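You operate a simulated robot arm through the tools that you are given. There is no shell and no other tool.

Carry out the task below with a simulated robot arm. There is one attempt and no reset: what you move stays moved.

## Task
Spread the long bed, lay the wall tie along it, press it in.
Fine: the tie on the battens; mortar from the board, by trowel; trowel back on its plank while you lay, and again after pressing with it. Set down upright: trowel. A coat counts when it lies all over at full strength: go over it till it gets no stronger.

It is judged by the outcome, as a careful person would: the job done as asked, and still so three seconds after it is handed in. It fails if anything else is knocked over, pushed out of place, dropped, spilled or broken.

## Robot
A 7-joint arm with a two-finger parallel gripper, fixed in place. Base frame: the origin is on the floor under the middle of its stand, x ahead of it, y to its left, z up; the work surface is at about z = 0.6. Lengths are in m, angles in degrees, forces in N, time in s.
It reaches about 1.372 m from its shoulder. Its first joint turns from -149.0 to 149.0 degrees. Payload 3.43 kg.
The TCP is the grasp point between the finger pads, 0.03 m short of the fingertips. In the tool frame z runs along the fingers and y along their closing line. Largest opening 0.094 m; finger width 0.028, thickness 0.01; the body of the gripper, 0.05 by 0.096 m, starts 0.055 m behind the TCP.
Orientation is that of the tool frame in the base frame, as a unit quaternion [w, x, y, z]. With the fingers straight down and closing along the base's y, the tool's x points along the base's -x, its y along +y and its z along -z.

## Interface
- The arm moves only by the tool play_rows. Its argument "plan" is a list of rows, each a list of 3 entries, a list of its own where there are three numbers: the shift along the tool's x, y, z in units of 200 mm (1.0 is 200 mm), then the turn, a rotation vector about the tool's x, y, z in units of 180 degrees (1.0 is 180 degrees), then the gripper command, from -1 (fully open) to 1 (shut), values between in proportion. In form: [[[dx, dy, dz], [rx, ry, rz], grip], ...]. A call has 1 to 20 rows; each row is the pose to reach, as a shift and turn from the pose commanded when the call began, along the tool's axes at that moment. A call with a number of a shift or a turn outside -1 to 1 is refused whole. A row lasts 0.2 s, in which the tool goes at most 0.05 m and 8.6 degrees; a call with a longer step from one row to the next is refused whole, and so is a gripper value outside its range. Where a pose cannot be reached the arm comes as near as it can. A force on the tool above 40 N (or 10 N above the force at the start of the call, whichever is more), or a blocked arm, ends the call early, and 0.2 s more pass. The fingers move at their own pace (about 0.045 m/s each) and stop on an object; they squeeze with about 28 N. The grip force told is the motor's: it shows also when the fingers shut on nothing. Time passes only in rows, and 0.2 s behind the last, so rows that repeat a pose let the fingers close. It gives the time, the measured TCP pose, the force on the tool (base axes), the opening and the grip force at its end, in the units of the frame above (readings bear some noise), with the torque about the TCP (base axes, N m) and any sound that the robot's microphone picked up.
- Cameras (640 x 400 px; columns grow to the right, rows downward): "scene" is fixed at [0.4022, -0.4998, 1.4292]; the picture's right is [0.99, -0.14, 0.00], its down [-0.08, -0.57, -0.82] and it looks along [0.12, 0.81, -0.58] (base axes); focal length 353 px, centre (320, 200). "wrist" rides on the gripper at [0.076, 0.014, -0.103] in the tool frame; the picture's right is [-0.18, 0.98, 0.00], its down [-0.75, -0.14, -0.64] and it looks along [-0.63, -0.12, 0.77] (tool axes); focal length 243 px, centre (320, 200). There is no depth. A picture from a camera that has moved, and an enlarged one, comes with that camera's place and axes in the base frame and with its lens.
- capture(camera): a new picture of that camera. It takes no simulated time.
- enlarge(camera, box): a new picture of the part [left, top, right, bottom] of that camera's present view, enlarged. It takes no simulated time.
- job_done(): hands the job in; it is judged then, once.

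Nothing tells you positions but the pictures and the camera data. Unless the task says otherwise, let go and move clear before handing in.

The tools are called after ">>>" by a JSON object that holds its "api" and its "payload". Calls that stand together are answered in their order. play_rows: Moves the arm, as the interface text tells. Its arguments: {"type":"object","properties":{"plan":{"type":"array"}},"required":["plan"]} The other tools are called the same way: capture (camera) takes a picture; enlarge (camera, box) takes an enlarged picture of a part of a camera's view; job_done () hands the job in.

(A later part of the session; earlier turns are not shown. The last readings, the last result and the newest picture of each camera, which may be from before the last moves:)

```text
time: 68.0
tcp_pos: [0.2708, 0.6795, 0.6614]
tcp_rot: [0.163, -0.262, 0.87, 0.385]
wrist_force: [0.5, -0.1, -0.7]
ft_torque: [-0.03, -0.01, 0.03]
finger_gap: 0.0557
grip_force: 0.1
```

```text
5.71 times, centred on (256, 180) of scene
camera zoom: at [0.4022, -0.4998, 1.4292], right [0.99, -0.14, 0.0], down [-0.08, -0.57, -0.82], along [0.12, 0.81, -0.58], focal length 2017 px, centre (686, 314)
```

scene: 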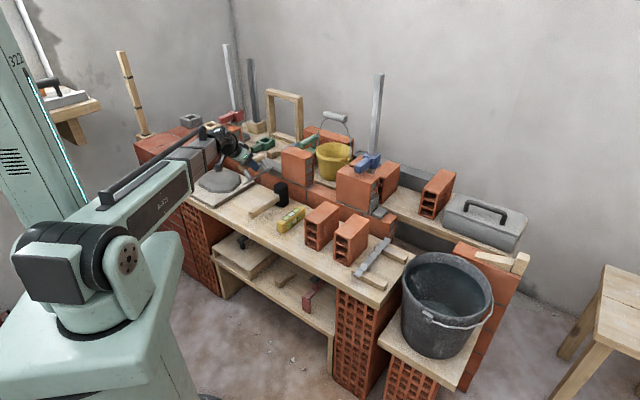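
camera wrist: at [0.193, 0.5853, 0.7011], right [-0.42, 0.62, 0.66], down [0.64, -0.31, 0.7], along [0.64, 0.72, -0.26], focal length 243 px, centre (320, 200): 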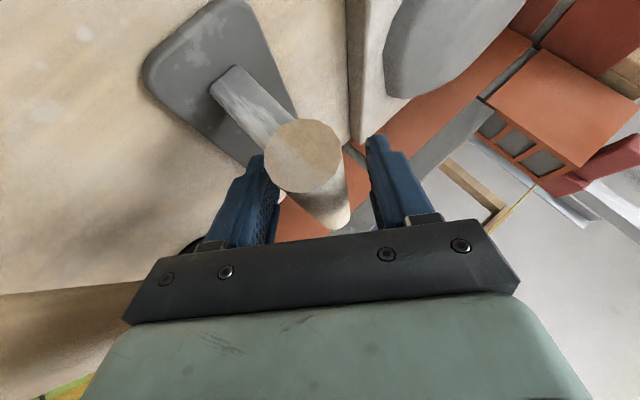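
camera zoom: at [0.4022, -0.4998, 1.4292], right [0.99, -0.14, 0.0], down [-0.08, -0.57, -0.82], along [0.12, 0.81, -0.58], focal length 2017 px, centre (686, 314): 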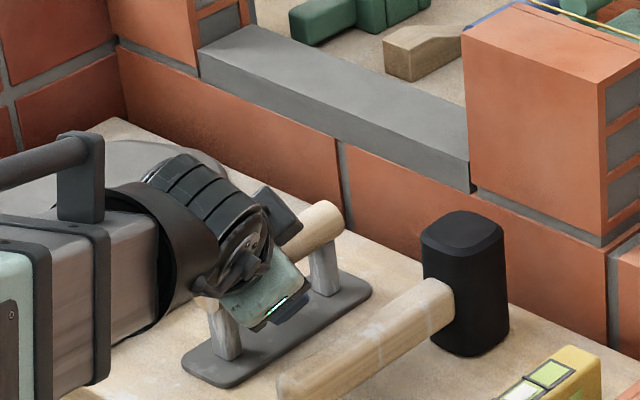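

The trowel stands flat on its plank. I'll slide the fingers straight back off the handle and check.

>>> {"api": "play_rows", "payload": {"plan": [[[0, 0, -0.08], [0, 0, 0], -0.18], [[0, 0, -0.18], [0, 0, 0], -0.18], [[0, 0, -0.3], [0, 0, 0], -0.18], [[0, 0, -0.45], [0, 0, 0], -0.18], [[0, 0, -0.6], [0, 0, 0], -0.3], [[0, 0, -0.75], [0, 0, 0], -0.5]]}}

>>> {"api": "capture", "payload": {"camera": "scene"}}

>>> {"api": "enlarge", "payload": {"camera": "scene", "box": [200, 140, 312, 210]}}

>>> {"api": "capture", "payload": {"camera": "wrist"}}

```text
time: 69.3
tcp_pos: [0.2683, 0.6015, 0.7478]
tcp_rot: [0.164, -0.262, 0.87, 0.383]
wrist_force: [-0.1, 0.3, 0.2]
ft_torque: [0.01, -0.02, -0.01]
finger_gap: 0.0705
grip_force: 0.1
out of reach, approached as far as the arm can: row 5, 6
```

```text
taken
```

scene: 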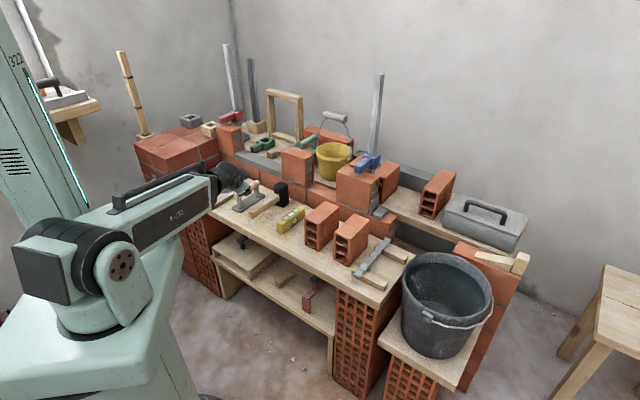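

```text
5.71 times, centred on (256, 175) of scene
camera zoom: at [0.4022, -0.4998, 1.4292], right [0.99, -0.14, 0.0], down [-0.08, -0.57, -0.82], along [0.12, 0.81, -0.58], focal length 2017 px, centre (686, 343)
```

zoom: 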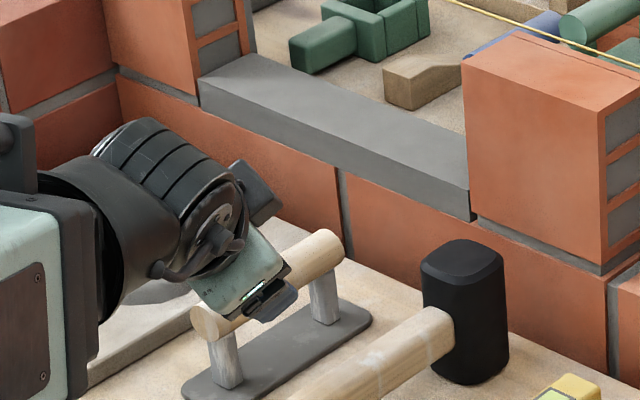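

```text
taken
camera wrist: at [0.1909, 0.506, 0.7873], right [-0.42, 0.62, 0.66], down [0.64, -0.31, 0.7], along [0.64, 0.72, -0.26], focal length 243 px, centre (320, 200)
```

wrist: 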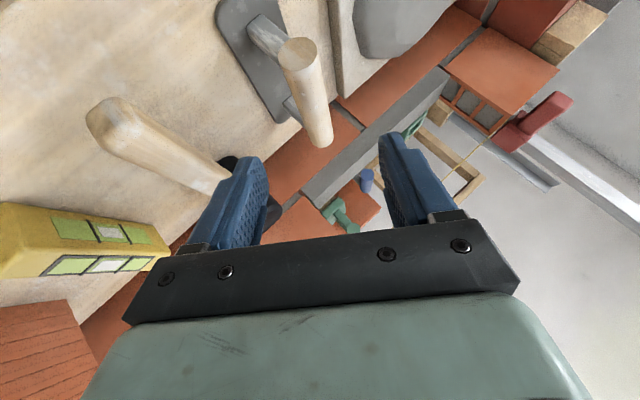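

The trowel stands upright on its plank, clear of the fingers. Next I'll raise the arm, straighten the wrist, and go look at the tie on the battens.

>>> {"api": "play_rows", "payload": {"plan": [[[-0.113, 0.087, -0.068], [0.0314, 0.0006, -0.0229], -0.5], [[-0.226, 0.174, -0.136], [0.0628, 0.0012, -0.0459], -0.5], [[-0.34, 0.261, -0.204], [0.0942, 0.0018, -0.0688], -0.5], [[-0.453, 0.348, -0.272], [0.1256, 0.0024, -0.0918], -0.5], [[-0.566, 0.435, -0.34], [0.157, 0.003, -0.1147], -0.5], [[-0.566, 0.435, -0.34], [0.157, 0.003, -0.1147], -0.5]]}}

>>> {"api": "play_rows", "payload": {"plan": [[[0, -0.1, 0], [0, 0.04, 0], -0.5], [[0, -0.22, 0], [0, 0.08, 0], -0.5], [[0, -0.36, 0], [0, 0.12, 0], -0.5], [[0, -0.5, 0], [0, 0.16, 0], -0.5], [[0, -0.65, 0], [0, 0.2, 0], -0.5], [[0, -0.8, 0], [0, 0.2, 0], -0.5], [[0, -0.95, 0], [0, 0.2, 0], -0.5], [[0, -0.95, 0], [0, 0.2, 0], -0.5]]}}

>>> {"api": "capture", "payload": {"camera": "scene"}}

>>> {"api": "capture", "payload": {"camera": "wrist"}}

```text
time: 70.8
tcp_pos: [0.307, 0.6335, 0.8941]
tcp_rot: [0.283, -0.367, 0.877, 0.124]
wrist_force: [-1.3, 0.5, 0.0]
ft_torque: [0.02, -0.01, 0.01]
finger_gap: 0.0702
grip_force: 0.1
```

```text
time: 72.5
tcp_pos: [0.4442, 0.5, 0.8933]
tcp_rot: [0.0, -0.389, 0.921, 0.006]
wrist_force: [-0.7, -1.2, -0.8]
ft_torque: [-0.01, 0.0, 0.01]
finger_gap: 0.0707
grip_force: 0.1
```

```text
taken
```

scene: 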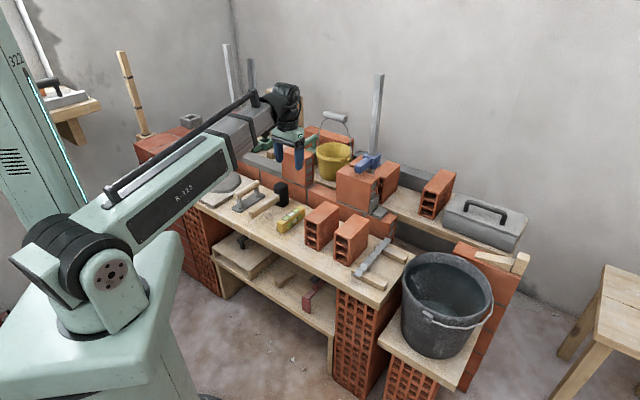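

```text
taken
camera wrist: at [0.3819, 0.455, 0.9983], right [-0.57, 0.82, 0.01], down [0.63, 0.43, 0.64], along [0.52, 0.38, -0.77], focal length 243 px, centre (320, 200)
```

wrist: 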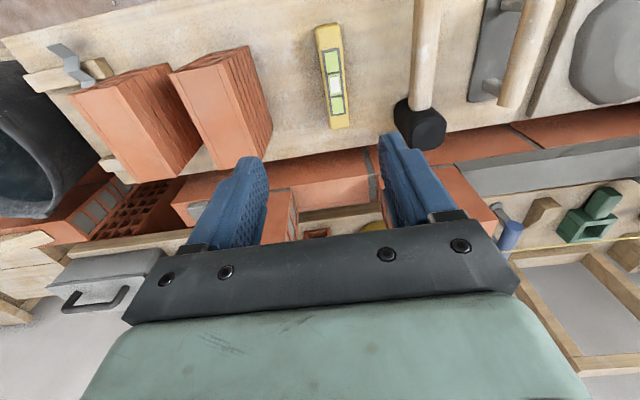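

I'm over the middle of the bench. I'll move along to the tie, staying high above the loose bricks.

>>> {"api": "play_rows", "payload": {"plan": [[[0.03, -0.2, 0], [0, 0, 0], -0.5], [[0.06, -0.4, 0], [0, 0, 0], -0.5], [[0.09, -0.6, 0], [0, 0, 0], -0.5], [[0.12, -0.8, 0], [0, 0, 0], -0.5], [[0.15, -1.0, 0], [0, 0, 0], -0.5]]}}

>>> {"api": "play_rows", "payload": {"plan": [[[0.03, -0.2, 0], [0, 0, 0], -0.5], [[0.06, -0.4, 0], [0, 0, 0], -0.5], [[0.09, -0.6, 0], [0, 0, 0], -0.5], [[0.09, -0.6, 0], [0, 0, 0], -0.5]]}}

>>> {"api": "capture", "payload": {"camera": "wrist"}}

>>> {"api": "enlarge", "payload": {"camera": "wrist", "box": [200, 0, 440, 150]}}

```text
time: 73.8
tcp_pos: [0.5669, 0.3421, 0.8896]
tcp_rot: [-0.001, -0.388, 0.922, 0.006]
wrist_force: [0.4, -0.8, -0.2]
ft_torque: [-0.03, 0.02, 0.01]
finger_gap: 0.0703
grip_force: 0.1
```

```text
time: 74.8
tcp_pos: [0.6379, 0.2465, 0.8919]
tcp_rot: [-0.002, -0.388, 0.922, 0.007]
wrist_force: [0.2, -1.3, -0.4]
ft_torque: [0.01, -0.02, 0.01]
finger_gap: 0.0705
grip_force: 0.0
```

```text
taken
camera wrist: at [0.5759, 0.2008, 0.9962], right [-0.57, 0.82, 0.01], down [0.63, 0.43, 0.64], along [0.52, 0.38, -0.77], focal length 243 px, centre (320, 200)
```

wrist: 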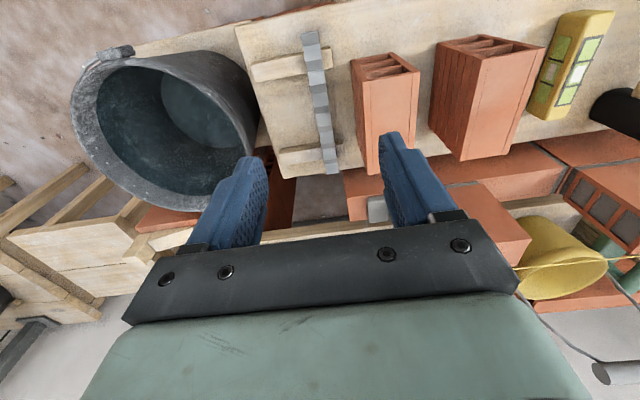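

```text
2.67 times, centred on (320, 75) of wrist
camera zoom: at [0.5759, 0.2008, 0.9962], right [-0.57, 0.82, 0.01], down [0.63, 0.43, 0.64], along [0.52, 0.38, -0.77], focal length 647 px, centre (320, 533)
```

zoom: 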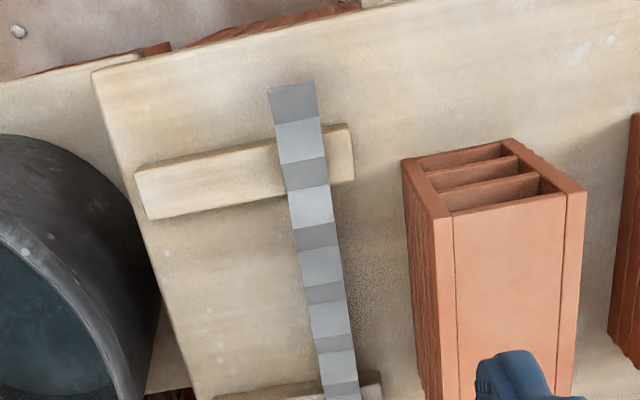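

The tie lies at s ≈ 0.281, n ≈ 0.585–0.793, z ≈ 0.628, about 24 mm wide, close beside a loose brick. I'll approach its middle with the gripper leaned 20° away from that brick (which later also clears the string), fingers only partly open.

>>> {"api": "play_rows", "payload": {"plan": [[[-0.063, -0.054, 0.133], [-0.0213, 0, 0], -0.2], [[-0.126, -0.108, 0.265], [-0.0427, 0, 0], 0.04], [[-0.189, -0.161, 0.398], [-0.064, 0, 0], 0.04], [[-0.252, -0.215, 0.53], [-0.0854, 0, 0], 0.04], [[-0.3155, -0.269, 0.663], [-0.1067, 0, 0], 0.04], [[-0.3155, -0.269, 0.663], [-0.1067, 0, 0], 0.04]]}}

>>> {"api": "capture", "payload": {"camera": "wrist"}}

>>> {"api": "enlarge", "payload": {"camera": "wrist", "box": [220, 0, 460, 150]}}

>>> {"api": "enlarge", "payload": {"camera": "scene", "box": [312, 190, 440, 270]}}

```text
time: 76.2
tcp_pos: [0.7215, 0.2547, 0.7579]
tcp_rot: [-0.067, -0.383, 0.907, 0.16]
wrist_force: [0.2, 0.1, 0.4]
ft_torque: [-0.03, 0.04, 0.02]
finger_gap: 0.0453
grip_force: 0.1
```

```text
taken
camera wrist: at [0.6846, 0.1847, 0.8614], right [-0.53, 0.78, 0.34], down [0.78, 0.29, 0.56], along [0.33, 0.56, -0.76], focal length 243 px, centre (320, 200)
```

wrist: 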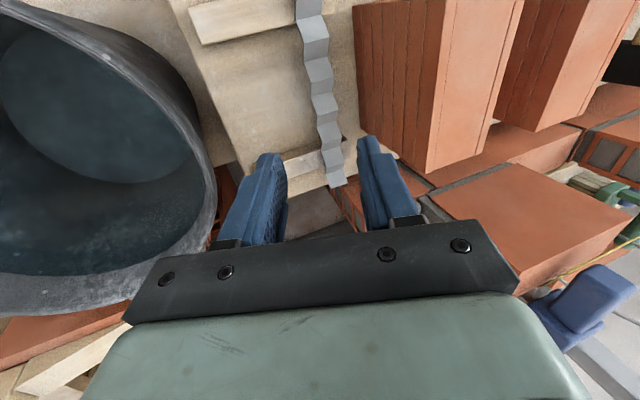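

```text
2.67 times, centred on (340, 75) of wrist
camera zoom: at [0.6846, 0.1847, 0.8614], right [-0.53, 0.78, 0.34], down [0.78, 0.29, 0.56], along [0.33, 0.56, -0.76], focal length 647 px, centre (267, 533)
```

zoom: 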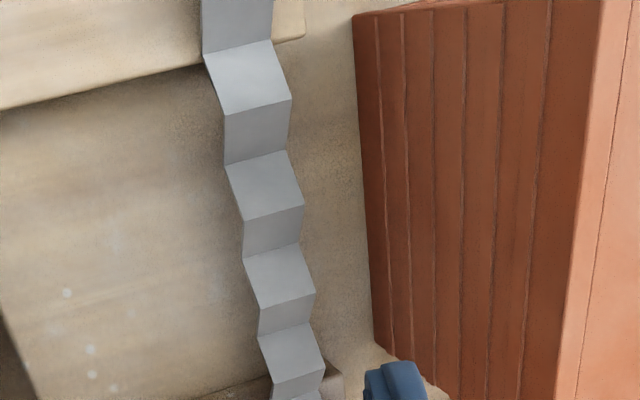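

```text
5.00 times, centred on (376, 230) of scene
camera zoom: at [0.4022, -0.4998, 1.4292], right [0.99, -0.14, 0.0], down [-0.08, -0.57, -0.82], along [0.12, 0.81, -0.58], focal length 1765 px, centre (40, 50)
```

zoom: 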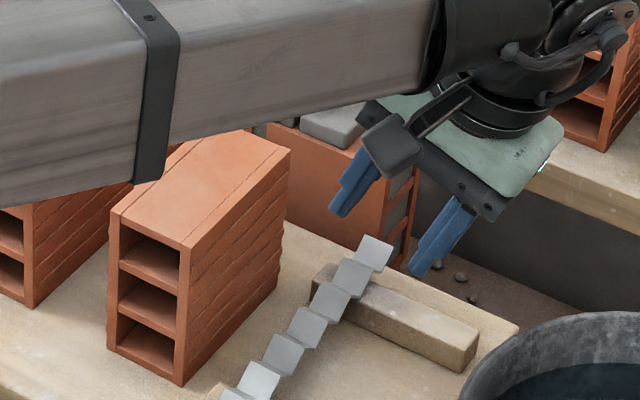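

The tie's corrugated strip lies straight ahead between the fingers. I'll go most of the way down and look again.

>>> {"api": "play_rows", "payload": {"plan": [[[0.001, 0.005, 0.12], [0, 0, 0], 0.04], [[0.002, 0.01, 0.24], [0, 0, 0], 0.04], [[0.003, 0.016, 0.35], [0, 0, 0], 0.04], [[0.004, 0.0215, 0.45], [0, 0, 0], 0.04], [[0.004, 0.0215, 0.45], [0, 0, 0], 0.04]]}}

>>> {"api": "capture", "payload": {"camera": "wrist"}}

>>> {"api": "enlarge", "payload": {"camera": "scene", "box": [328, 205, 424, 265]}}

```text
time: 77.3
tcp_pos: [0.697, 0.278, 0.6734]
tcp_rot: [-0.067, -0.382, 0.908, 0.16]
wrist_force: [-0.2, 0.5, 0.3]
ft_torque: [0.01, 0.03, 0.01]
finger_gap: 0.0451
grip_force: 0.0
```

```text
taken
camera wrist: at [0.6592, 0.2085, 0.776], right [-0.53, 0.78, 0.34], down [0.78, 0.29, 0.56], along [0.34, 0.56, -0.76], focal length 243 px, centre (320, 200)
```

wrist: 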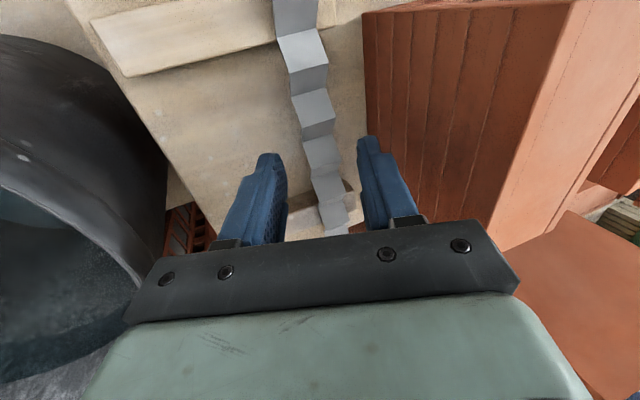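

```text
6.67 times, centred on (376, 235) of scene
camera zoom: at [0.4022, -0.4998, 1.4292], right [0.99, -0.14, 0.0], down [-0.08, -0.57, -0.82], along [0.12, 0.81, -0.58], focal length 2353 px, centre (-53, -33)
```

zoom: 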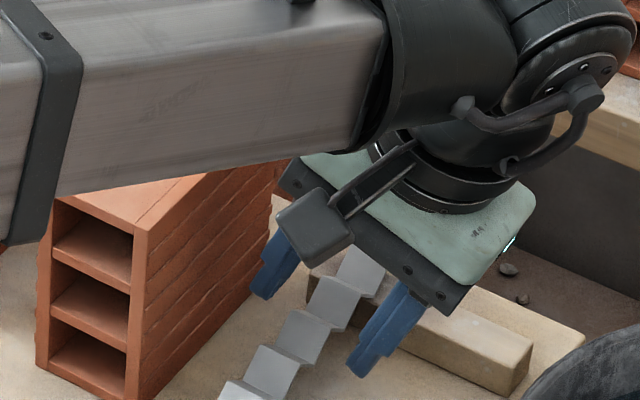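

The tie is centred between the fingertips and the fingers fit between the battens. Down the last 3 cm.

>>> {"api": "play_rows", "payload": {"plan": [[[0, 0, 0.05], [0, 0, 0], 0.04], [[0, 0, 0.1], [0, 0, 0], 0.04], [[0, 0, 0.142], [0, 0, 0], 0.04], [[0, 0, 0.142], [0, 0, 0], 0.04]]}}

>>> {"api": "capture", "payload": {"camera": "wrist"}}

>>> {"api": "enlarge", "payload": {"camera": "wrist", "box": [230, 80, 422, 200]}}

>>> {"api": "enlarge", "payload": {"camera": "scene", "box": [328, 215, 424, 275]}}

```text
time: 78.3
tcp_pos: [0.6889, 0.2853, 0.6462]
tcp_rot: [-0.067, -0.383, 0.908, 0.159]
wrist_force: [0.0, 0.4, 1.3]
ft_torque: [0.0, -0.02, 0.0]
finger_gap: 0.0451
grip_force: 0.0
```

```text
taken
camera wrist: at [0.6506, 0.2143, 0.7487], right [-0.53, 0.78, 0.34], down [0.78, 0.29, 0.56], along [0.33, 0.56, -0.76], focal length 243 px, centre (320, 200)
```

wrist: 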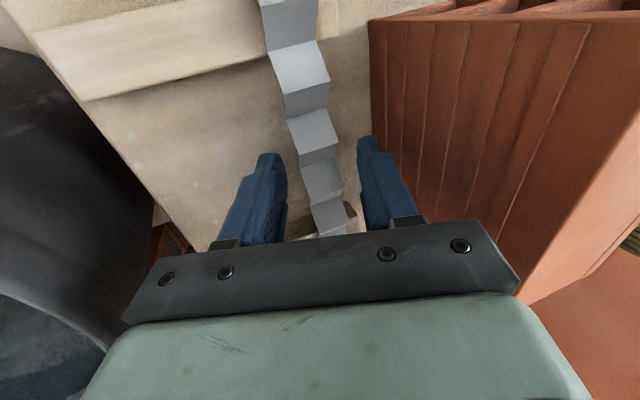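

```text
3.33 times, centred on (326, 140) of wrist
camera zoom: at [0.6506, 0.2143, 0.7487], right [-0.53, 0.78, 0.34], down [0.78, 0.29, 0.56], along [0.33, 0.56, -0.76], focal length 809 px, centre (300, 400)
```

zoom: 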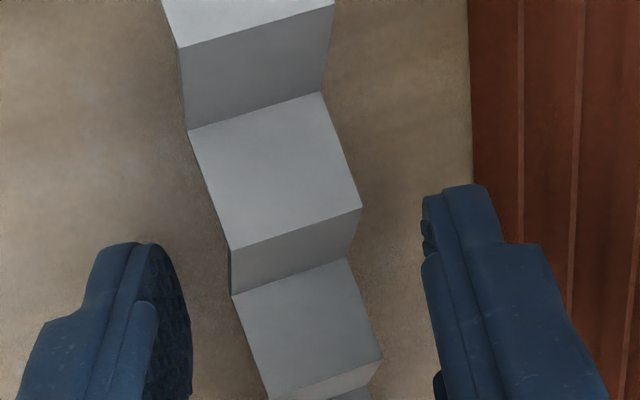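

```text
6.67 times, centred on (376, 245) of scene
camera zoom: at [0.4022, -0.4998, 1.4292], right [0.99, -0.14, 0.0], down [-0.08, -0.57, -0.82], along [0.12, 0.81, -0.58], focal length 2353 px, centre (-53, -100)
```

zoom: 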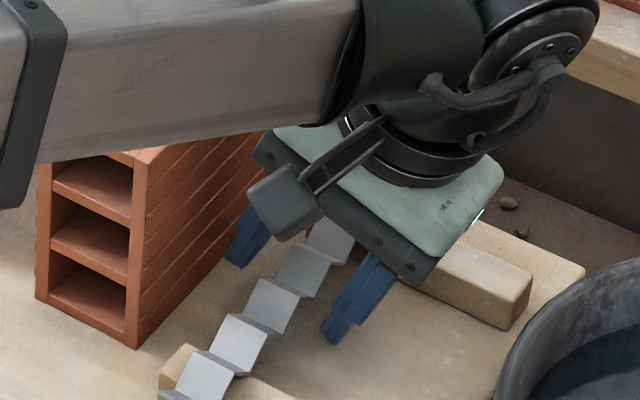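

The tie's corrugation runs z ≈ 0.625–0.640 at s ≈ 0.279, so I'll raise the fingertips 8 mm to hold it near the tips, then close slowly.

>>> {"api": "play_rows", "payload": {"plan": [[[0, 0.0137, -0.0375], [0, 0, 0], 0.04], [[0, 0.0137, -0.0375], [0, 0, 0], 0.2], [[0, 0.0137, -0.0375], [0, 0, 0], 0.35], [[0, 0.0137, -0.0375], [0, 0, 0], 0.45], [[0, 0.0137, -0.0375], [0, 0, 0], 0.6], [[0, 0.0137, -0.0375], [0, 0, 0], 1], [[0, 0.0137, -0.0375], [0, 0, 0], 1], [[0, 0.0137, -0.0375], [0, 0, 0], 1]]}}

>>> {"api": "capture", "payload": {"camera": "wrist"}}

>>> {"api": "enlarge", "payload": {"camera": "scene", "box": [328, 215, 424, 275]}}

```text
time: 80.2
tcp_pos: [0.6886, 0.2814, 0.6543]
tcp_rot: [-0.066, -0.383, 0.907, 0.16]
wrist_force: [1.9, -0.6, 9.1]
ft_torque: [-0.23, 0.2, 0.03]
finger_gap: 0.0211
grip_force: 27.9
```

```text
taken
camera wrist: at [0.651, 0.2139, 0.7573], right [-0.53, 0.78, 0.34], down [0.78, 0.29, 0.56], along [0.33, 0.56, -0.76], focal length 243 px, centre (320, 200)
```

wrist: 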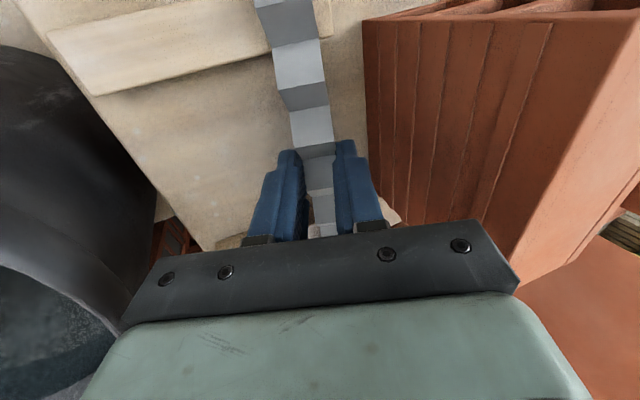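

```text
6.67 times, centred on (376, 245) of scene
camera zoom: at [0.4022, -0.4998, 1.4292], right [0.99, -0.14, 0.0], down [-0.08, -0.57, -0.82], along [0.12, 0.81, -0.58], focal length 2353 px, centre (-53, -100)
```

zoom: 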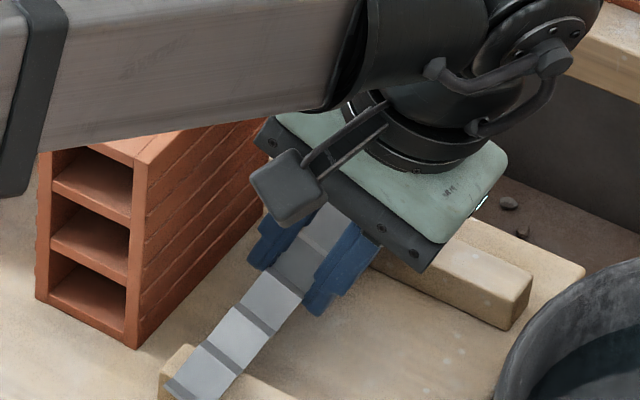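

The tie is gripped (gap 0.021 m) and rolled in line with the fingers. I'll lift it off the battens and check that it hangs straight.

>>> {"api": "play_rows", "payload": {"plan": [[[0, 0.017, -0.047], [0, 0, 0], 1], [[0, 0.034, -0.094], [0, 0, 0], 1], [[0, 0.0854, -0.235], [0, 0, 0], 1], [[0, 0.154, -0.4224], [0, 0, 0], 1], [[0, 0.222, -0.61], [0, 0, 0], 1], [[0, 0.222, -0.61], [0, 0, 0], 1]]}}

>>> {"api": "capture", "payload": {"camera": "wrist"}}

>>> {"api": "enlarge", "payload": {"camera": "scene", "box": [312, 180, 440, 260]}}

```text
time: 81.5
tcp_pos: [0.69, 0.2838, 0.7855]
tcp_rot: [-0.066, -0.382, 0.908, 0.16]
wrist_force: [-0.1, 0.1, -0.3]
ft_torque: [-0.02, 0.03, -0.03]
finger_gap: 0.0213
grip_force: 27.4
```

```text
taken
camera wrist: at [0.6529, 0.2145, 0.8883], right [-0.53, 0.78, 0.34], down [0.78, 0.29, 0.56], along [0.33, 0.56, -0.76], focal length 243 px, centre (320, 200)
```

wrist: 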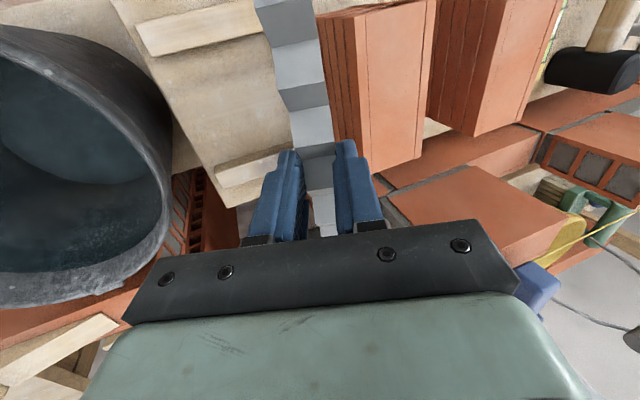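

```text
5.00 times, centred on (376, 220) of scene
camera zoom: at [0.4022, -0.4998, 1.4292], right [0.99, -0.14, 0.0], down [-0.08, -0.57, -0.82], along [0.12, 0.81, -0.58], focal length 1765 px, centre (40, 100)
```

zoom: 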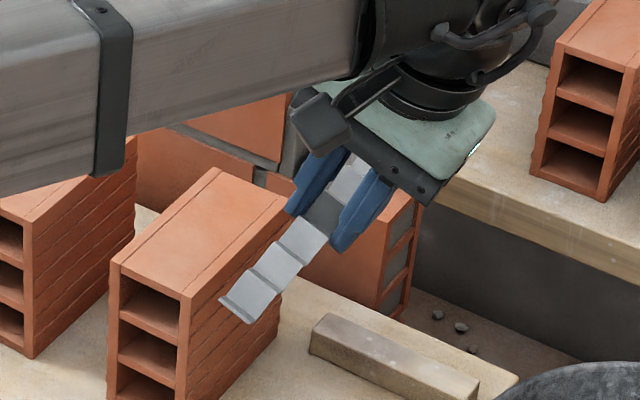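

The tie is held straight. I'll raise it well above the bricks and carry it back along the bench toward the bed.

>>> {"api": "play_rows", "payload": {"plan": [[[0, 0.056, -0.153], [0, 0, 0], 1], [[0, 0.111, -0.305], [0, 0, 0], 1], [[0, 0.167, -0.458], [0, 0, 0], 1], [[0, 0.222, -0.61], [0, 0, 0], 1], [[-0.003, 0.41, -0.54], [0, 0, 0], 1], [[-0.006, 0.6, -0.473], [0, 0, 0], 1], [[-0.009, 0.79, -0.405], [0, 0, 0], 1], [[-0.011, 0.927, -0.354], [0, 0, 0], 1]]}}

>>> {"api": "play_rows", "payload": {"plan": [[[-0.003, 0.188, 0.068], [0, 0, 0], 1], [[-0.006, 0.376, 0.137], [0, 0, 0], 1], [[-0.009, 0.564, 0.205], [0, 0, 0], 1], [[-0.012, 0.752, 0.273], [0, 0, 0], 1], [[-0.014, 0.94, 0.3415], [0, 0, 0], 1]]}}

>>> {"api": "play_rows", "payload": {"plan": [[[-0.003, 0.188, 0.068], [0, 0, 0], 1], [[-0.006, 0.376, 0.137], [0, 0, 0], 1], [[-0.009, 0.564, 0.205], [0, 0, 0], 1], [[-0.012, 0.752, 0.273], [0, 0, 0], 1], [[-0.014, 0.94, 0.3415], [0, 0, 0], 1], [[-0.014, 0.94, 0.3415], [0, 0, 0], 1]]}}

>>> {"api": "capture", "payload": {"camera": "scene"}}

```text
time: 83.3
tcp_pos: [0.585, 0.3891, 0.9106]
tcp_rot: [-0.066, -0.382, 0.908, 0.159]
wrist_force: [-0.6, 0.5, -0.5]
ft_torque: [0.03, -0.02, 0.02]
finger_gap: 0.0212
grip_force: 27.7
```

```text
time: 84.5
tcp_pos: [0.4396, 0.5321, 0.9121]
tcp_rot: [-0.065, -0.382, 0.908, 0.16]
wrist_force: [-0.5, 0.1, -0.5]
ft_torque: [-0.03, -0.02, 0.03]
finger_gap: 0.0211
grip_force: 27.8
```

```text
time: 86.0
tcp_pos: [0.2967, 0.6734, 0.9156]
tcp_rot: [-0.066, -0.382, 0.908, 0.159]
wrist_force: [0.2, 0.1, -1.0]
ft_torque: [0.02, -0.02, -0.03]
finger_gap: 0.0208
grip_force: 28.4
```

```text
taken
```

scene: 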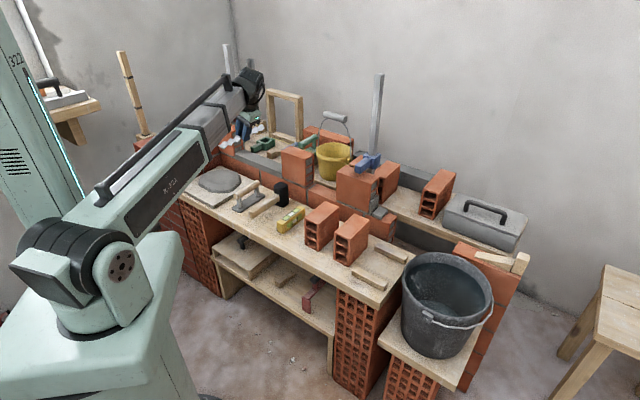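

Carried over. Now the 90° turn so the tie lies along the wall, still high.

>>> {"api": "play_rows", "payload": {"plan": [[[0, 0, 0], [0, -0.0155, 0.0427], 1], [[0, 0, 0], [0, -0.0311, 0.0853], 1], [[0, 0, 0], [0, -0.0466, 0.128], 1], [[0, 0, 0], [0, -0.0621, 0.1707], 1], [[0, 0, 0], [0, -0.0776, 0.2133], 1], [[0, 0, 0], [0, -0.0932, 0.256], 1], [[0, 0, 0], [0, -0.1087, 0.2986], 1], [[0, 0, 0], [0, -0.1242, 0.3413], 1], [[0, 0, 0], [0, -0.1397, 0.384], 1], [[0, 0, 0], [0, -0.1553, 0.4266], 1], [[0, 0, 0], [0, -0.1708, 0.4693], 1], [[0, 0, 0], [0, -0.1708, 0.4693], 1]]}}

>>> {"api": "capture", "payload": {"camera": "wrist"}}

>>> {"api": "enlarge", "payload": {"camera": "scene", "box": [200, 90, 328, 170]}}

```text
time: 88.5
tcp_pos: [0.3008, 0.6739, 0.9141]
tcp_rot: [0.067, 0.37, 0.912, 0.162]
wrist_force: [0.0, 0.4, -0.4]
ft_torque: [-0.03, 0.01, -0.02]
finger_gap: 0.0211
grip_force: 28.3
```

```text
taken
camera wrist: at [0.2306, 0.7109, 1.0166], right [0.78, 0.53, 0.34], down [0.29, -0.78, 0.56], along [0.56, -0.33, -0.76], focal length 243 px, centre (320, 200)
```

wrist: 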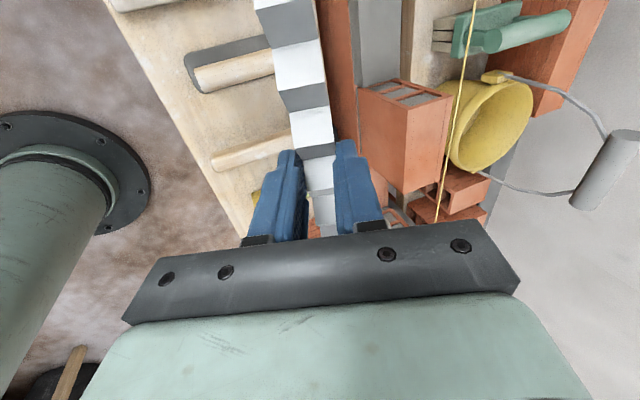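

```text
5.00 times, centred on (264, 130) of scene
camera zoom: at [0.4022, -0.4998, 1.4292], right [0.99, -0.14, 0.0], down [-0.08, -0.57, -0.82], along [0.12, 0.81, -0.58], focal length 1765 px, centre (600, 550)
```

zoom: 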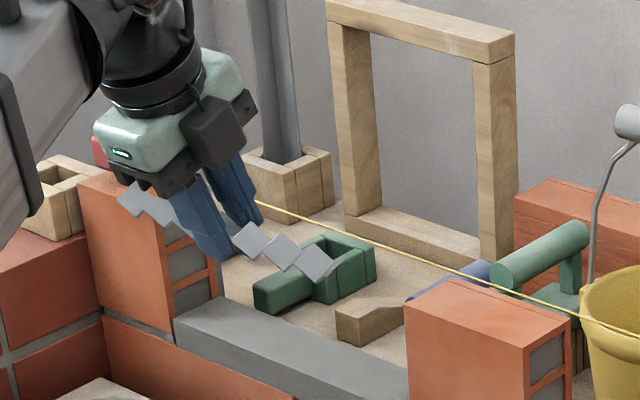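

The tie now points along the wall, gripper leaning toward the robot. I'll bring it above the middle of the bed, still in front of the string line.

>>> {"api": "play_rows", "payload": {"plan": [[[0.11, 0.105, 0.096], [0, 0, 0], 1], [[0.22, 0.21, 0.192], [0, 0, 0], 1], [[0.331, 0.315, 0.287], [0, 0, 0], 1], [[0.441, 0.42, 0.383], [0, 0, 0], 1], [[0.5515, 0.525, 0.479], [0, 0, 0], 1], [[0.5515, 0.525, 0.479], [0, 0, 0], 1]]}}

>>> {"api": "capture", "payload": {"camera": "wrist"}}

>>> {"api": "enlarge", "payload": {"camera": "scene", "box": [200, 105, 328, 185]}}

```text
time: 90.0
tcp_pos: [0.3112, 0.843, 0.8607]
tcp_rot: [0.066, 0.371, 0.912, 0.161]
wrist_force: [-1.1, -0.2, -0.9]
ft_torque: [-0.02, -0.04, 0.02]
finger_gap: 0.0211
grip_force: 27.6
```

```text
taken
camera wrist: at [0.2418, 0.8809, 0.9621], right [0.78, 0.53, 0.34], down [0.29, -0.78, 0.56], along [0.56, -0.33, -0.76], focal length 243 px, centre (320, 200)
```

wrist: 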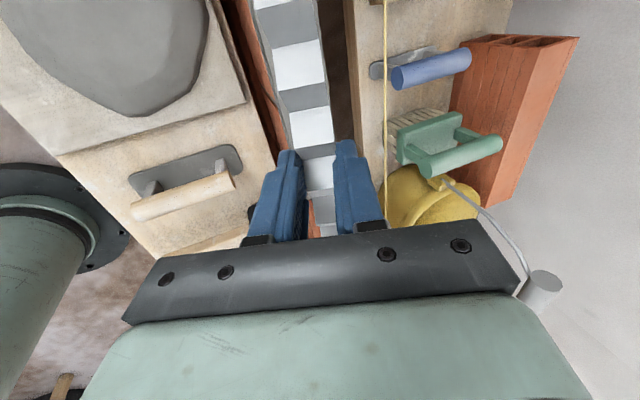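

```text
5.00 times, centred on (264, 145) of scene
camera zoom: at [0.4022, -0.4998, 1.4292], right [0.99, -0.14, 0.0], down [-0.08, -0.57, -0.82], along [0.12, 0.81, -0.58], focal length 1765 px, centre (600, 475)
```

zoom: 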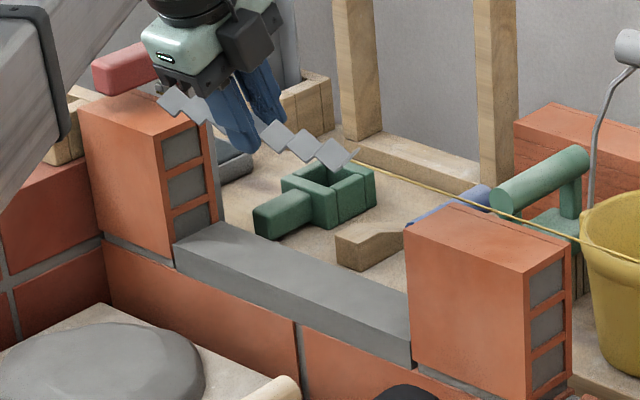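

Lined up over the bed centre. I'll descend in front of the string plane, then check.

>>> {"api": "play_rows", "payload": {"plan": [[[0.0003, -0.045, 0.123], [0, 0, 0], 1], [[0.0006, -0.09, 0.246], [0, 0, 0], 1], [[0.0009, -0.136, 0.369], [0, 0, 0], 1], [[0.0012, -0.181, 0.492], [0, 0, 0], 1], [[0.0012, -0.181, 0.492], [0, 0, 0], 1]]}}

>>> {"api": "capture", "payload": {"camera": "wrist"}}

>>> {"api": "enlarge", "payload": {"camera": "scene", "box": [200, 115, 328, 195]}}

```text
time: 91.2
tcp_pos: [0.3128, 0.8452, 0.7569]
tcp_rot: [0.067, 0.37, 0.912, 0.161]
wrist_force: [0.2, 0.0, -1.0]
ft_torque: [0.03, -0.02, -0.02]
finger_gap: 0.021
grip_force: 28.1
```

```text
taken
camera wrist: at [0.2429, 0.8828, 0.8594], right [0.78, 0.53, 0.34], down [0.29, -0.78, 0.56], along [0.56, -0.33, -0.76], focal length 243 px, centre (320, 200)
```

wrist: 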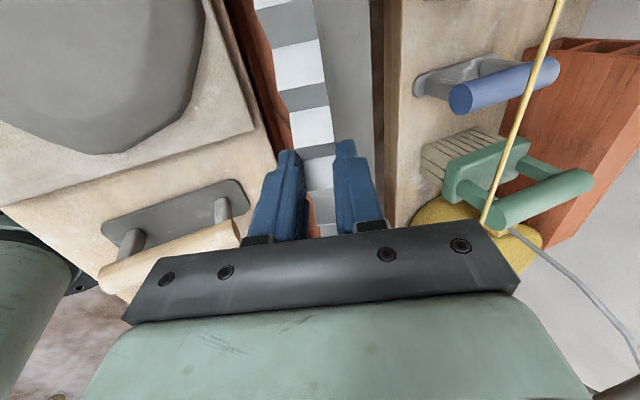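

```text
5.00 times, centred on (264, 155) of scene
camera zoom: at [0.4022, -0.4998, 1.4292], right [0.99, -0.14, 0.0], down [-0.08, -0.57, -0.82], along [0.12, 0.81, -0.58], focal length 1765 px, centre (600, 425)
```

zoom: 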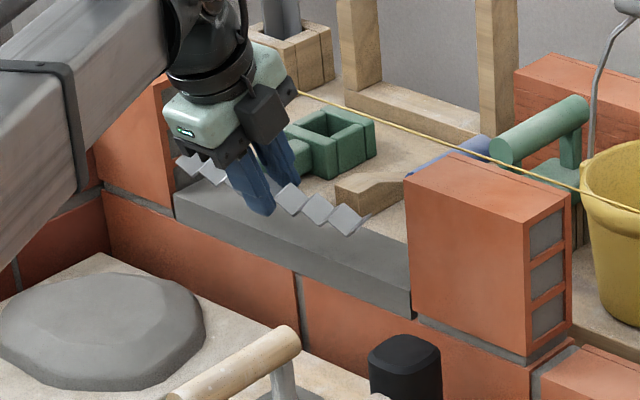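

Clear of string and bricks. I'll move forward over the middle of the mortar and down to about 1.5 cm above it.

>>> {"api": "play_rows", "payload": {"plan": [[[0, 0.075, 0.028], [0, 0, 0], 1], [[-0.002, 0.15, 0.055], [0, 0, 0], 1], [[-0.002, 0.131, 0.107], [0, 0, 0], 1], [[-0.002, 0.112, 0.158], [0, 0, 0], 1], [[-0.002, 0.112, 0.158], [0, 0, 0], 1]]}}

>>> {"api": "capture", "payload": {"camera": "wrist"}}

>>> {"api": "enlarge", "payload": {"camera": "scene", "box": [216, 125, 312, 185]}}

```text
time: 92.3
tcp_pos: [0.3338, 0.8666, 0.736]
tcp_rot: [0.068, 0.37, 0.912, 0.162]
wrist_force: [0.4, 0.7, -0.7]
ft_torque: [0.0, 0.03, 0.06]
finger_gap: 0.0209
grip_force: 27.8
```

```text
taken
camera wrist: at [0.2643, 0.9043, 0.8373], right [0.78, 0.53, 0.34], down [0.29, -0.78, 0.56], along [0.56, -0.33, -0.76], focal length 243 px, centre (320, 200)
```

wrist: 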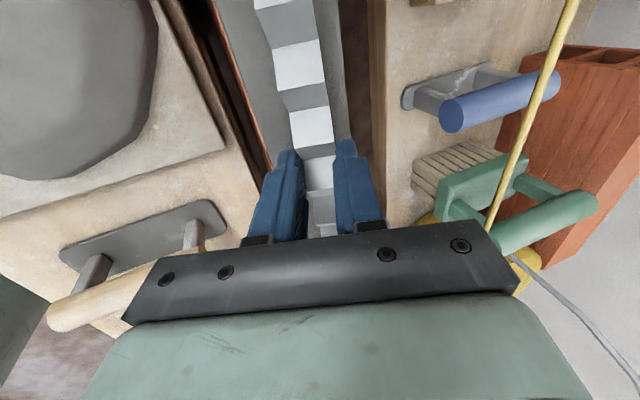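

```text
6.67 times, centred on (264, 155) of scene
camera zoom: at [0.4022, -0.4998, 1.4292], right [0.99, -0.14, 0.0], down [-0.08, -0.57, -0.82], along [0.12, 0.81, -0.58], focal length 2353 px, centre (693, 500)
```

zoom: 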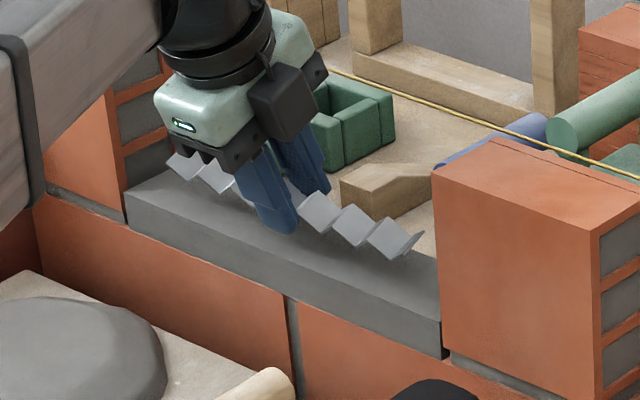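

The tie is centred over the mortar with the string well clear. Lowering the last bit in small steps.

>>> {"api": "play_rows", "payload": {"plan": [[[0, -0.0104, 0.0281], [0, 0, 0], 1], [[0, -0.0207, 0.0562], [0, 0, 0], 1]]}}

>>> {"api": "play_rows", "payload": {"plan": [[[0, -0.0035, 0.0094], [0, 0, 0], 1]]}}

>>> {"api": "play_rows", "payload": {"plan": [[[0, -0.0035, 0.0094], [0, 0, 0], 1]]}}

>>> {"api": "enlarge", "payload": {"camera": "scene", "box": [216, 125, 312, 185]}}

```text
time: 93.0
tcp_pos: [0.3338, 0.8659, 0.7203]
tcp_rot: [0.066, 0.37, 0.912, 0.161]
wrist_force: [-1.2, 0.0, 0.1]
ft_torque: [-0.01, 0.0, 0.01]
finger_gap: 0.0208
grip_force: 27.8
```

```text
time: 93.3
tcp_pos: [0.335, 0.8651, 0.7204]
tcp_rot: [0.067, 0.371, 0.912, 0.162]
wrist_force: [-0.5, -1.2, 9.2]
ft_torque: [0.15, 0.21, 0.09]
finger_gap: 0.021
grip_force: 27.8
```

```text
time: 93.8
tcp_pos: [0.3349, 0.8663, 0.7184]
tcp_rot: [0.066, 0.37, 0.912, 0.163]
wrist_force: [-0.5, 1.3, 19.4]
ft_torque: [-0.21, -0.26, -0.03]
finger_gap: 0.0215
grip_force: 28.4
```

```text
6.67 times, centred on (264, 155) of scene
camera zoom: at [0.4022, -0.4998, 1.4292], right [0.99, -0.14, 0.0], down [-0.08, -0.57, -0.82], along [0.12, 0.81, -0.58], focal length 2353 px, centre (693, 500)
```

zoom: 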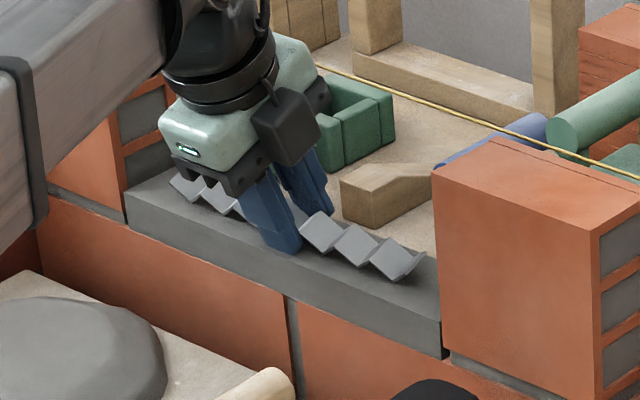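

Contact found exactly at the expected slab height. I'll relieve the pressure and open just enough to let the tie settle flat.

>>> {"api": "play_rows", "payload": {"plan": [[[0, 0.0043, -0.0117], [0, 0, 0], 1], [[0, 0.0043, -0.0117], [0, 0, 0], 0.5], [[0, 0.0043, -0.0117], [0, 0, 0], 0.42], [[0, 0.0052, -0.014], [0, 0, 0], 0.36], [[0, 0.006, -0.0164], [0, 0, 0], 0.32], [[0, 0.006, -0.0164], [0, 0, 0], 0.32]]}}

>>> {"api": "capture", "payload": {"camera": "wrist"}}

>>> {"api": "enlarge", "payload": {"camera": "scene", "box": [216, 125, 312, 185]}}

```text
time: 95.2
tcp_pos: [0.3339, 0.8671, 0.721]
tcp_rot: [0.066, 0.371, 0.912, 0.161]
wrist_force: [0.2, -0.8, 0.0]
ft_torque: [-0.01, 0.03, 0.01]
finger_gap: 0.0321
grip_force: 0.0
```

```text
taken
camera wrist: at [0.2652, 0.9049, 0.8242], right [0.78, 0.53, 0.34], down [0.29, -0.78, 0.56], along [0.56, -0.33, -0.76], focal length 243 px, centre (320, 200)
```

wrist: 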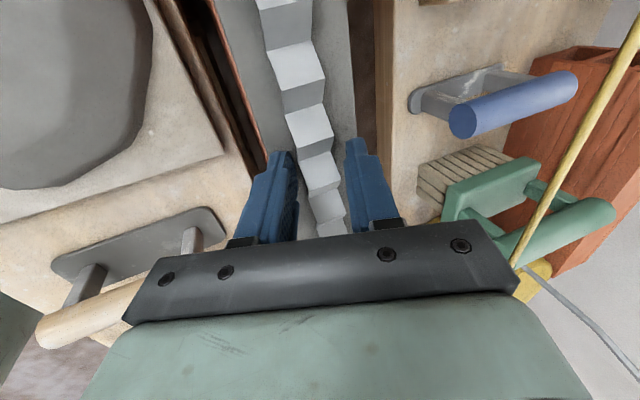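

```text
6.67 times, centred on (264, 155) of scene
camera zoom: at [0.4022, -0.4998, 1.4292], right [0.99, -0.14, 0.0], down [-0.08, -0.57, -0.82], along [0.12, 0.81, -0.58], focal length 2353 px, centre (693, 500)
```

zoom: 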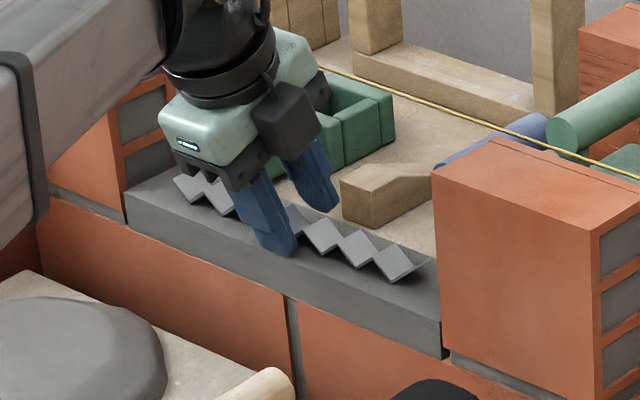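

The tie has settled flat, lying along the bed. I'll back off straight along the fingers, then go up and check.

>>> {"api": "play_rows", "payload": {"plan": [[[0, 0, -0.06], [0, 0, 0], 0.32], [[0, 0, -0.14], [0, 0, 0], 0.32], [[0, 0, -0.26], [0, 0, 0], 0.32], [[0, 0, -0.42], [0, 0, 0], 0.2], [[0, 0, -0.6], [0, 0, 0], 0], [[0, 0, -0.8], [0, 0, 0], 0]]}}

>>> {"api": "capture", "payload": {"camera": "wrist"}}

>>> {"api": "enlarge", "payload": {"camera": "scene", "box": [216, 125, 312, 185]}}

```text
time: 96.5
tcp_pos: [0.2952, 0.8294, 0.8692]
tcp_rot: [0.066, 0.37, 0.913, 0.161]
wrist_force: [-1.1, 0.3, 0.2]
ft_torque: [-0.04, 0.02, -0.02]
finger_gap: 0.0471
grip_force: 0.0
```

```text
taken
camera wrist: at [0.226, 0.8666, 0.9716], right [0.78, 0.53, 0.34], down [0.29, -0.78, 0.56], along [0.56, -0.33, -0.76], focal length 243 px, centre (320, 200)
```

wrist: 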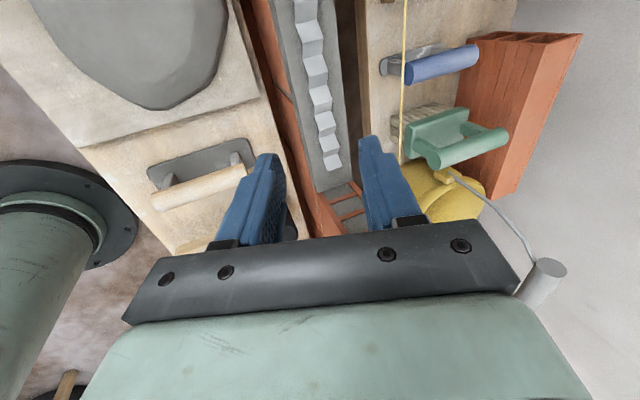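

```text
6.67 times, centred on (264, 155) of scene
camera zoom: at [0.4022, -0.4998, 1.4292], right [0.99, -0.14, 0.0], down [-0.08, -0.57, -0.82], along [0.12, 0.81, -0.58], focal length 2353 px, centre (693, 500)
```

zoom: 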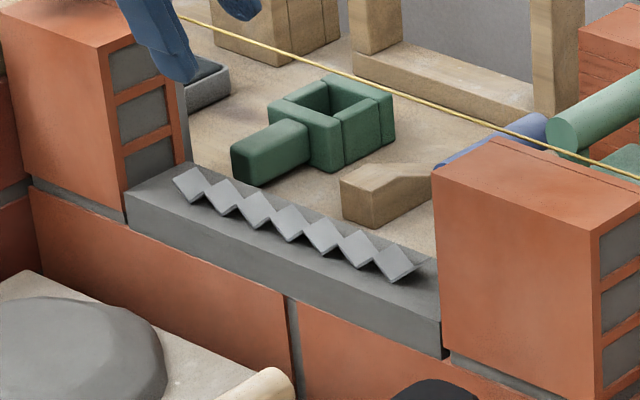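

The tie lies nicely centred along the bed. Next I'll turn the wrist back and go fetch the trowel to press it in.

>>> {"api": "play_rows", "payload": {"plan": [[[-0.039, -0.042, -0.039], [-0.0001, 0.0157, -0.0426], -0.1], [[-0.078, -0.084, -0.079], [-0.0002, 0.0314, -0.0852], -0.28], [[-0.118, -0.125, -0.118], [-0.0003, 0.047, -0.1278], -0.28], [[-0.157, -0.167, -0.158], [-0.0004, 0.0627, -0.1704], -0.28], [[-0.196, -0.209, -0.197], [-0.0005, 0.0784, -0.213], -0.28], [[-0.235, -0.251, -0.237], [-0.0006, 0.0941, -0.2557], -0.28], [[-0.275, -0.292, -0.276], [-0.0007, 0.1098, -0.2983], -0.28], [[-0.314, -0.334, -0.316], [-0.0008, 0.1255, -0.3409], -0.28], [[-0.353, -0.376, -0.355], [-0.0009, 0.1411, -0.3835], -0.28], [[-0.392, -0.418, -0.395], [-0.0011, 0.1568, -0.4261], -0.28], [[-0.4317, -0.4596, -0.434], [-0.0012, 0.1725, -0.4687], -0.28], [[-0.4317, -0.4596, -0.434], [-0.0012, 0.1725, -0.4687], -0.28]]}}

>>> {"api": "play_rows", "payload": {"plan": [[[0, 0, 0], [0.037, 0, 0], -0.28], [[0, 0, 0], [0.074, 0, 0], -0.28], [[0, 0, 0], [0.1125, 0, 0], -0.28], [[0, 0, 0], [0.1125, 0, 0], -0.28]]}}

>>> {"api": "capture", "payload": {"camera": "wrist"}}

>>> {"api": "capture", "payload": {"camera": "scene"}}

```text
time: 99.2
tcp_pos: [0.277, 0.6842, 0.9212]
tcp_rot: [-0.067, -0.383, 0.907, 0.162]
wrist_force: [1.0, 0.5, 0.1]
ft_torque: [0.01, -0.01, -0.03]
finger_gap: 0.0604
grip_force: 0.1
```

```text
time: 100.2
tcp_pos: [0.2767, 0.6839, 0.9205]
tcp_rot: [0.0, -0.388, 0.922, -0.001]
wrist_force: [-0.6, -0.4, 0.6]
ft_torque: [0.0, 0.0, -0.03]
finger_gap: 0.0599
grip_force: 0.1
```

```text
taken
camera wrist: at [0.2135, 0.6405, 1.0244], right [-0.57, 0.82, 0.0], down [0.63, 0.44, 0.64], along [0.53, 0.37, -0.77], focal length 243 px, centre (320, 200)
```

wrist: 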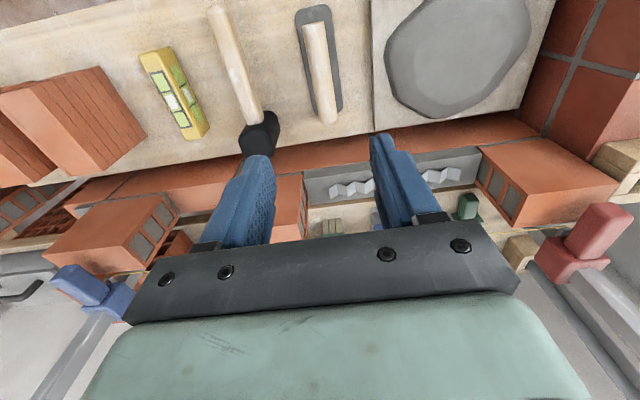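

```text
taken
```

scene: 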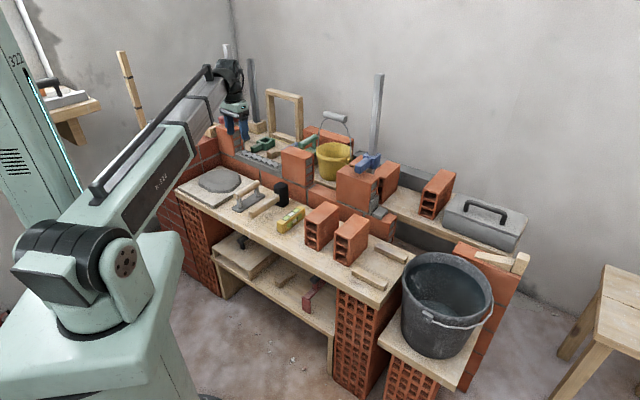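

All in place. The trowel handle is now at s ≈ −0.289, n ≈ 0.632–0.745. I'll lean the gripper back as before and line up on it.

>>> {"api": "play_rows", "payload": {"plan": [[[0.069, 0.002, 0.139], [0, -0.04, 0], -0.28], [[0.139, 0.003, 0.277], [0, -0.08, 0], -0.28], [[0.208, 0.005, 0.416], [0, -0.12, 0], -0.28], [[0.278, 0.006, 0.554], [0, -0.16, 0], -0.28], [[0.347, 0.008, 0.6925], [0, -0.2, 0], -0.28], [[0.347, 0.008, 0.6925], [0, -0.2, 0], -0.28]]}}

>>> {"api": "capture", "payload": {"camera": "wrist"}}

>>> {"api": "enlarge", "payload": {"camera": "scene", "box": [200, 135, 312, 205]}}

```text
time: 101.5
tcp_pos: [0.2283, 0.6341, 0.7824]
tcp_rot: [0.286, -0.369, 0.876, 0.12]
wrist_force: [-1.1, -0.6, 1.0]
ft_torque: [0.01, -0.01, 0.0]
finger_gap: 0.0602
grip_force: 0.0
```

```text
taken
camera wrist: at [0.1334, 0.5572, 0.8214], right [-0.6, 0.79, 0.11], down [0.26, 0.07, 0.96], along [0.76, 0.61, -0.25], focal length 243 px, centre (320, 200)
```

wrist: 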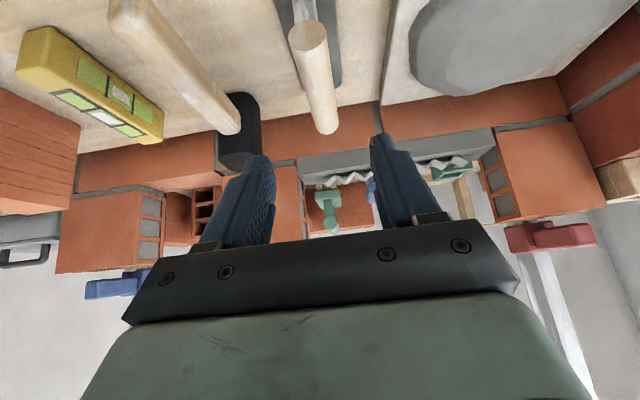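

```text
5.71 times, centred on (256, 170) of scene
camera zoom: at [0.4022, -0.4998, 1.4292], right [0.99, -0.14, 0.0], down [-0.08, -0.57, -0.82], along [0.12, 0.81, -0.58], focal length 2017 px, centre (686, 371)
```

zoom: 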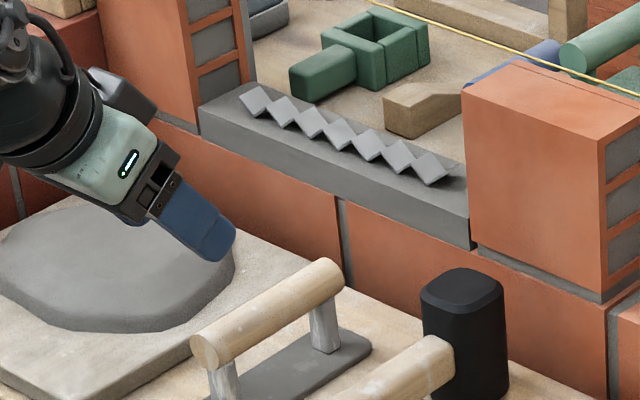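

Lined up with the handle. Sliding in and gripping.

>>> {"api": "play_rows", "payload": {"plan": [[[0, 0.003, 0.15], [0, 0, 0], -0.28], [[0, 0.006, 0.3], [0, 0, 0], -0.28], [[0, 0.01, 0.45], [0, 0, 0], -0.28], [[0, 0.01, 0.58], [0, 0, 0], -0.28], [[0, 0.01, 0.68], [0, 0, 0], -0.28], [[0, 0.01, 0.75], [0, 0, 0], -0.28], [[0, 0.01, 0.75], [0, 0, 0], -0.28]]}}

>>> {"api": "capture", "payload": {"camera": "wrist"}}

```text
time: 103.2
tcp_pos: [0.2916, 0.6998, 0.6609]
tcp_rot: [0.286, -0.37, 0.876, 0.12]
wrist_force: [0.2, 0.2, 0.6]
ft_torque: [0.04, 0.01, -0.01]
finger_gap: 0.0604
grip_force: 0.0
```

```text
taken
camera wrist: at [0.1951, 0.6232, 0.6997], right [-0.6, 0.79, 0.11], down [0.26, 0.07, 0.96], along [0.76, 0.61, -0.25], focal length 243 px, centre (320, 200)
```

wrist: 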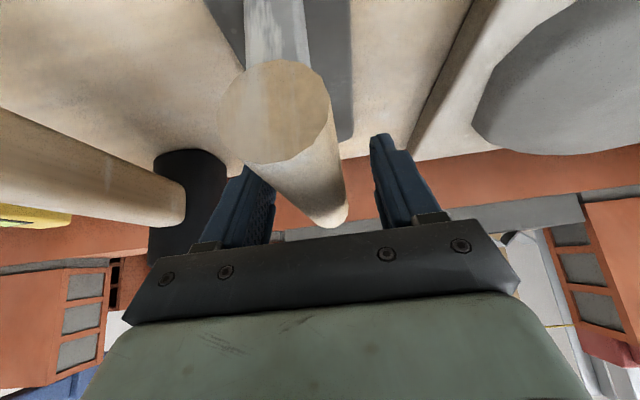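

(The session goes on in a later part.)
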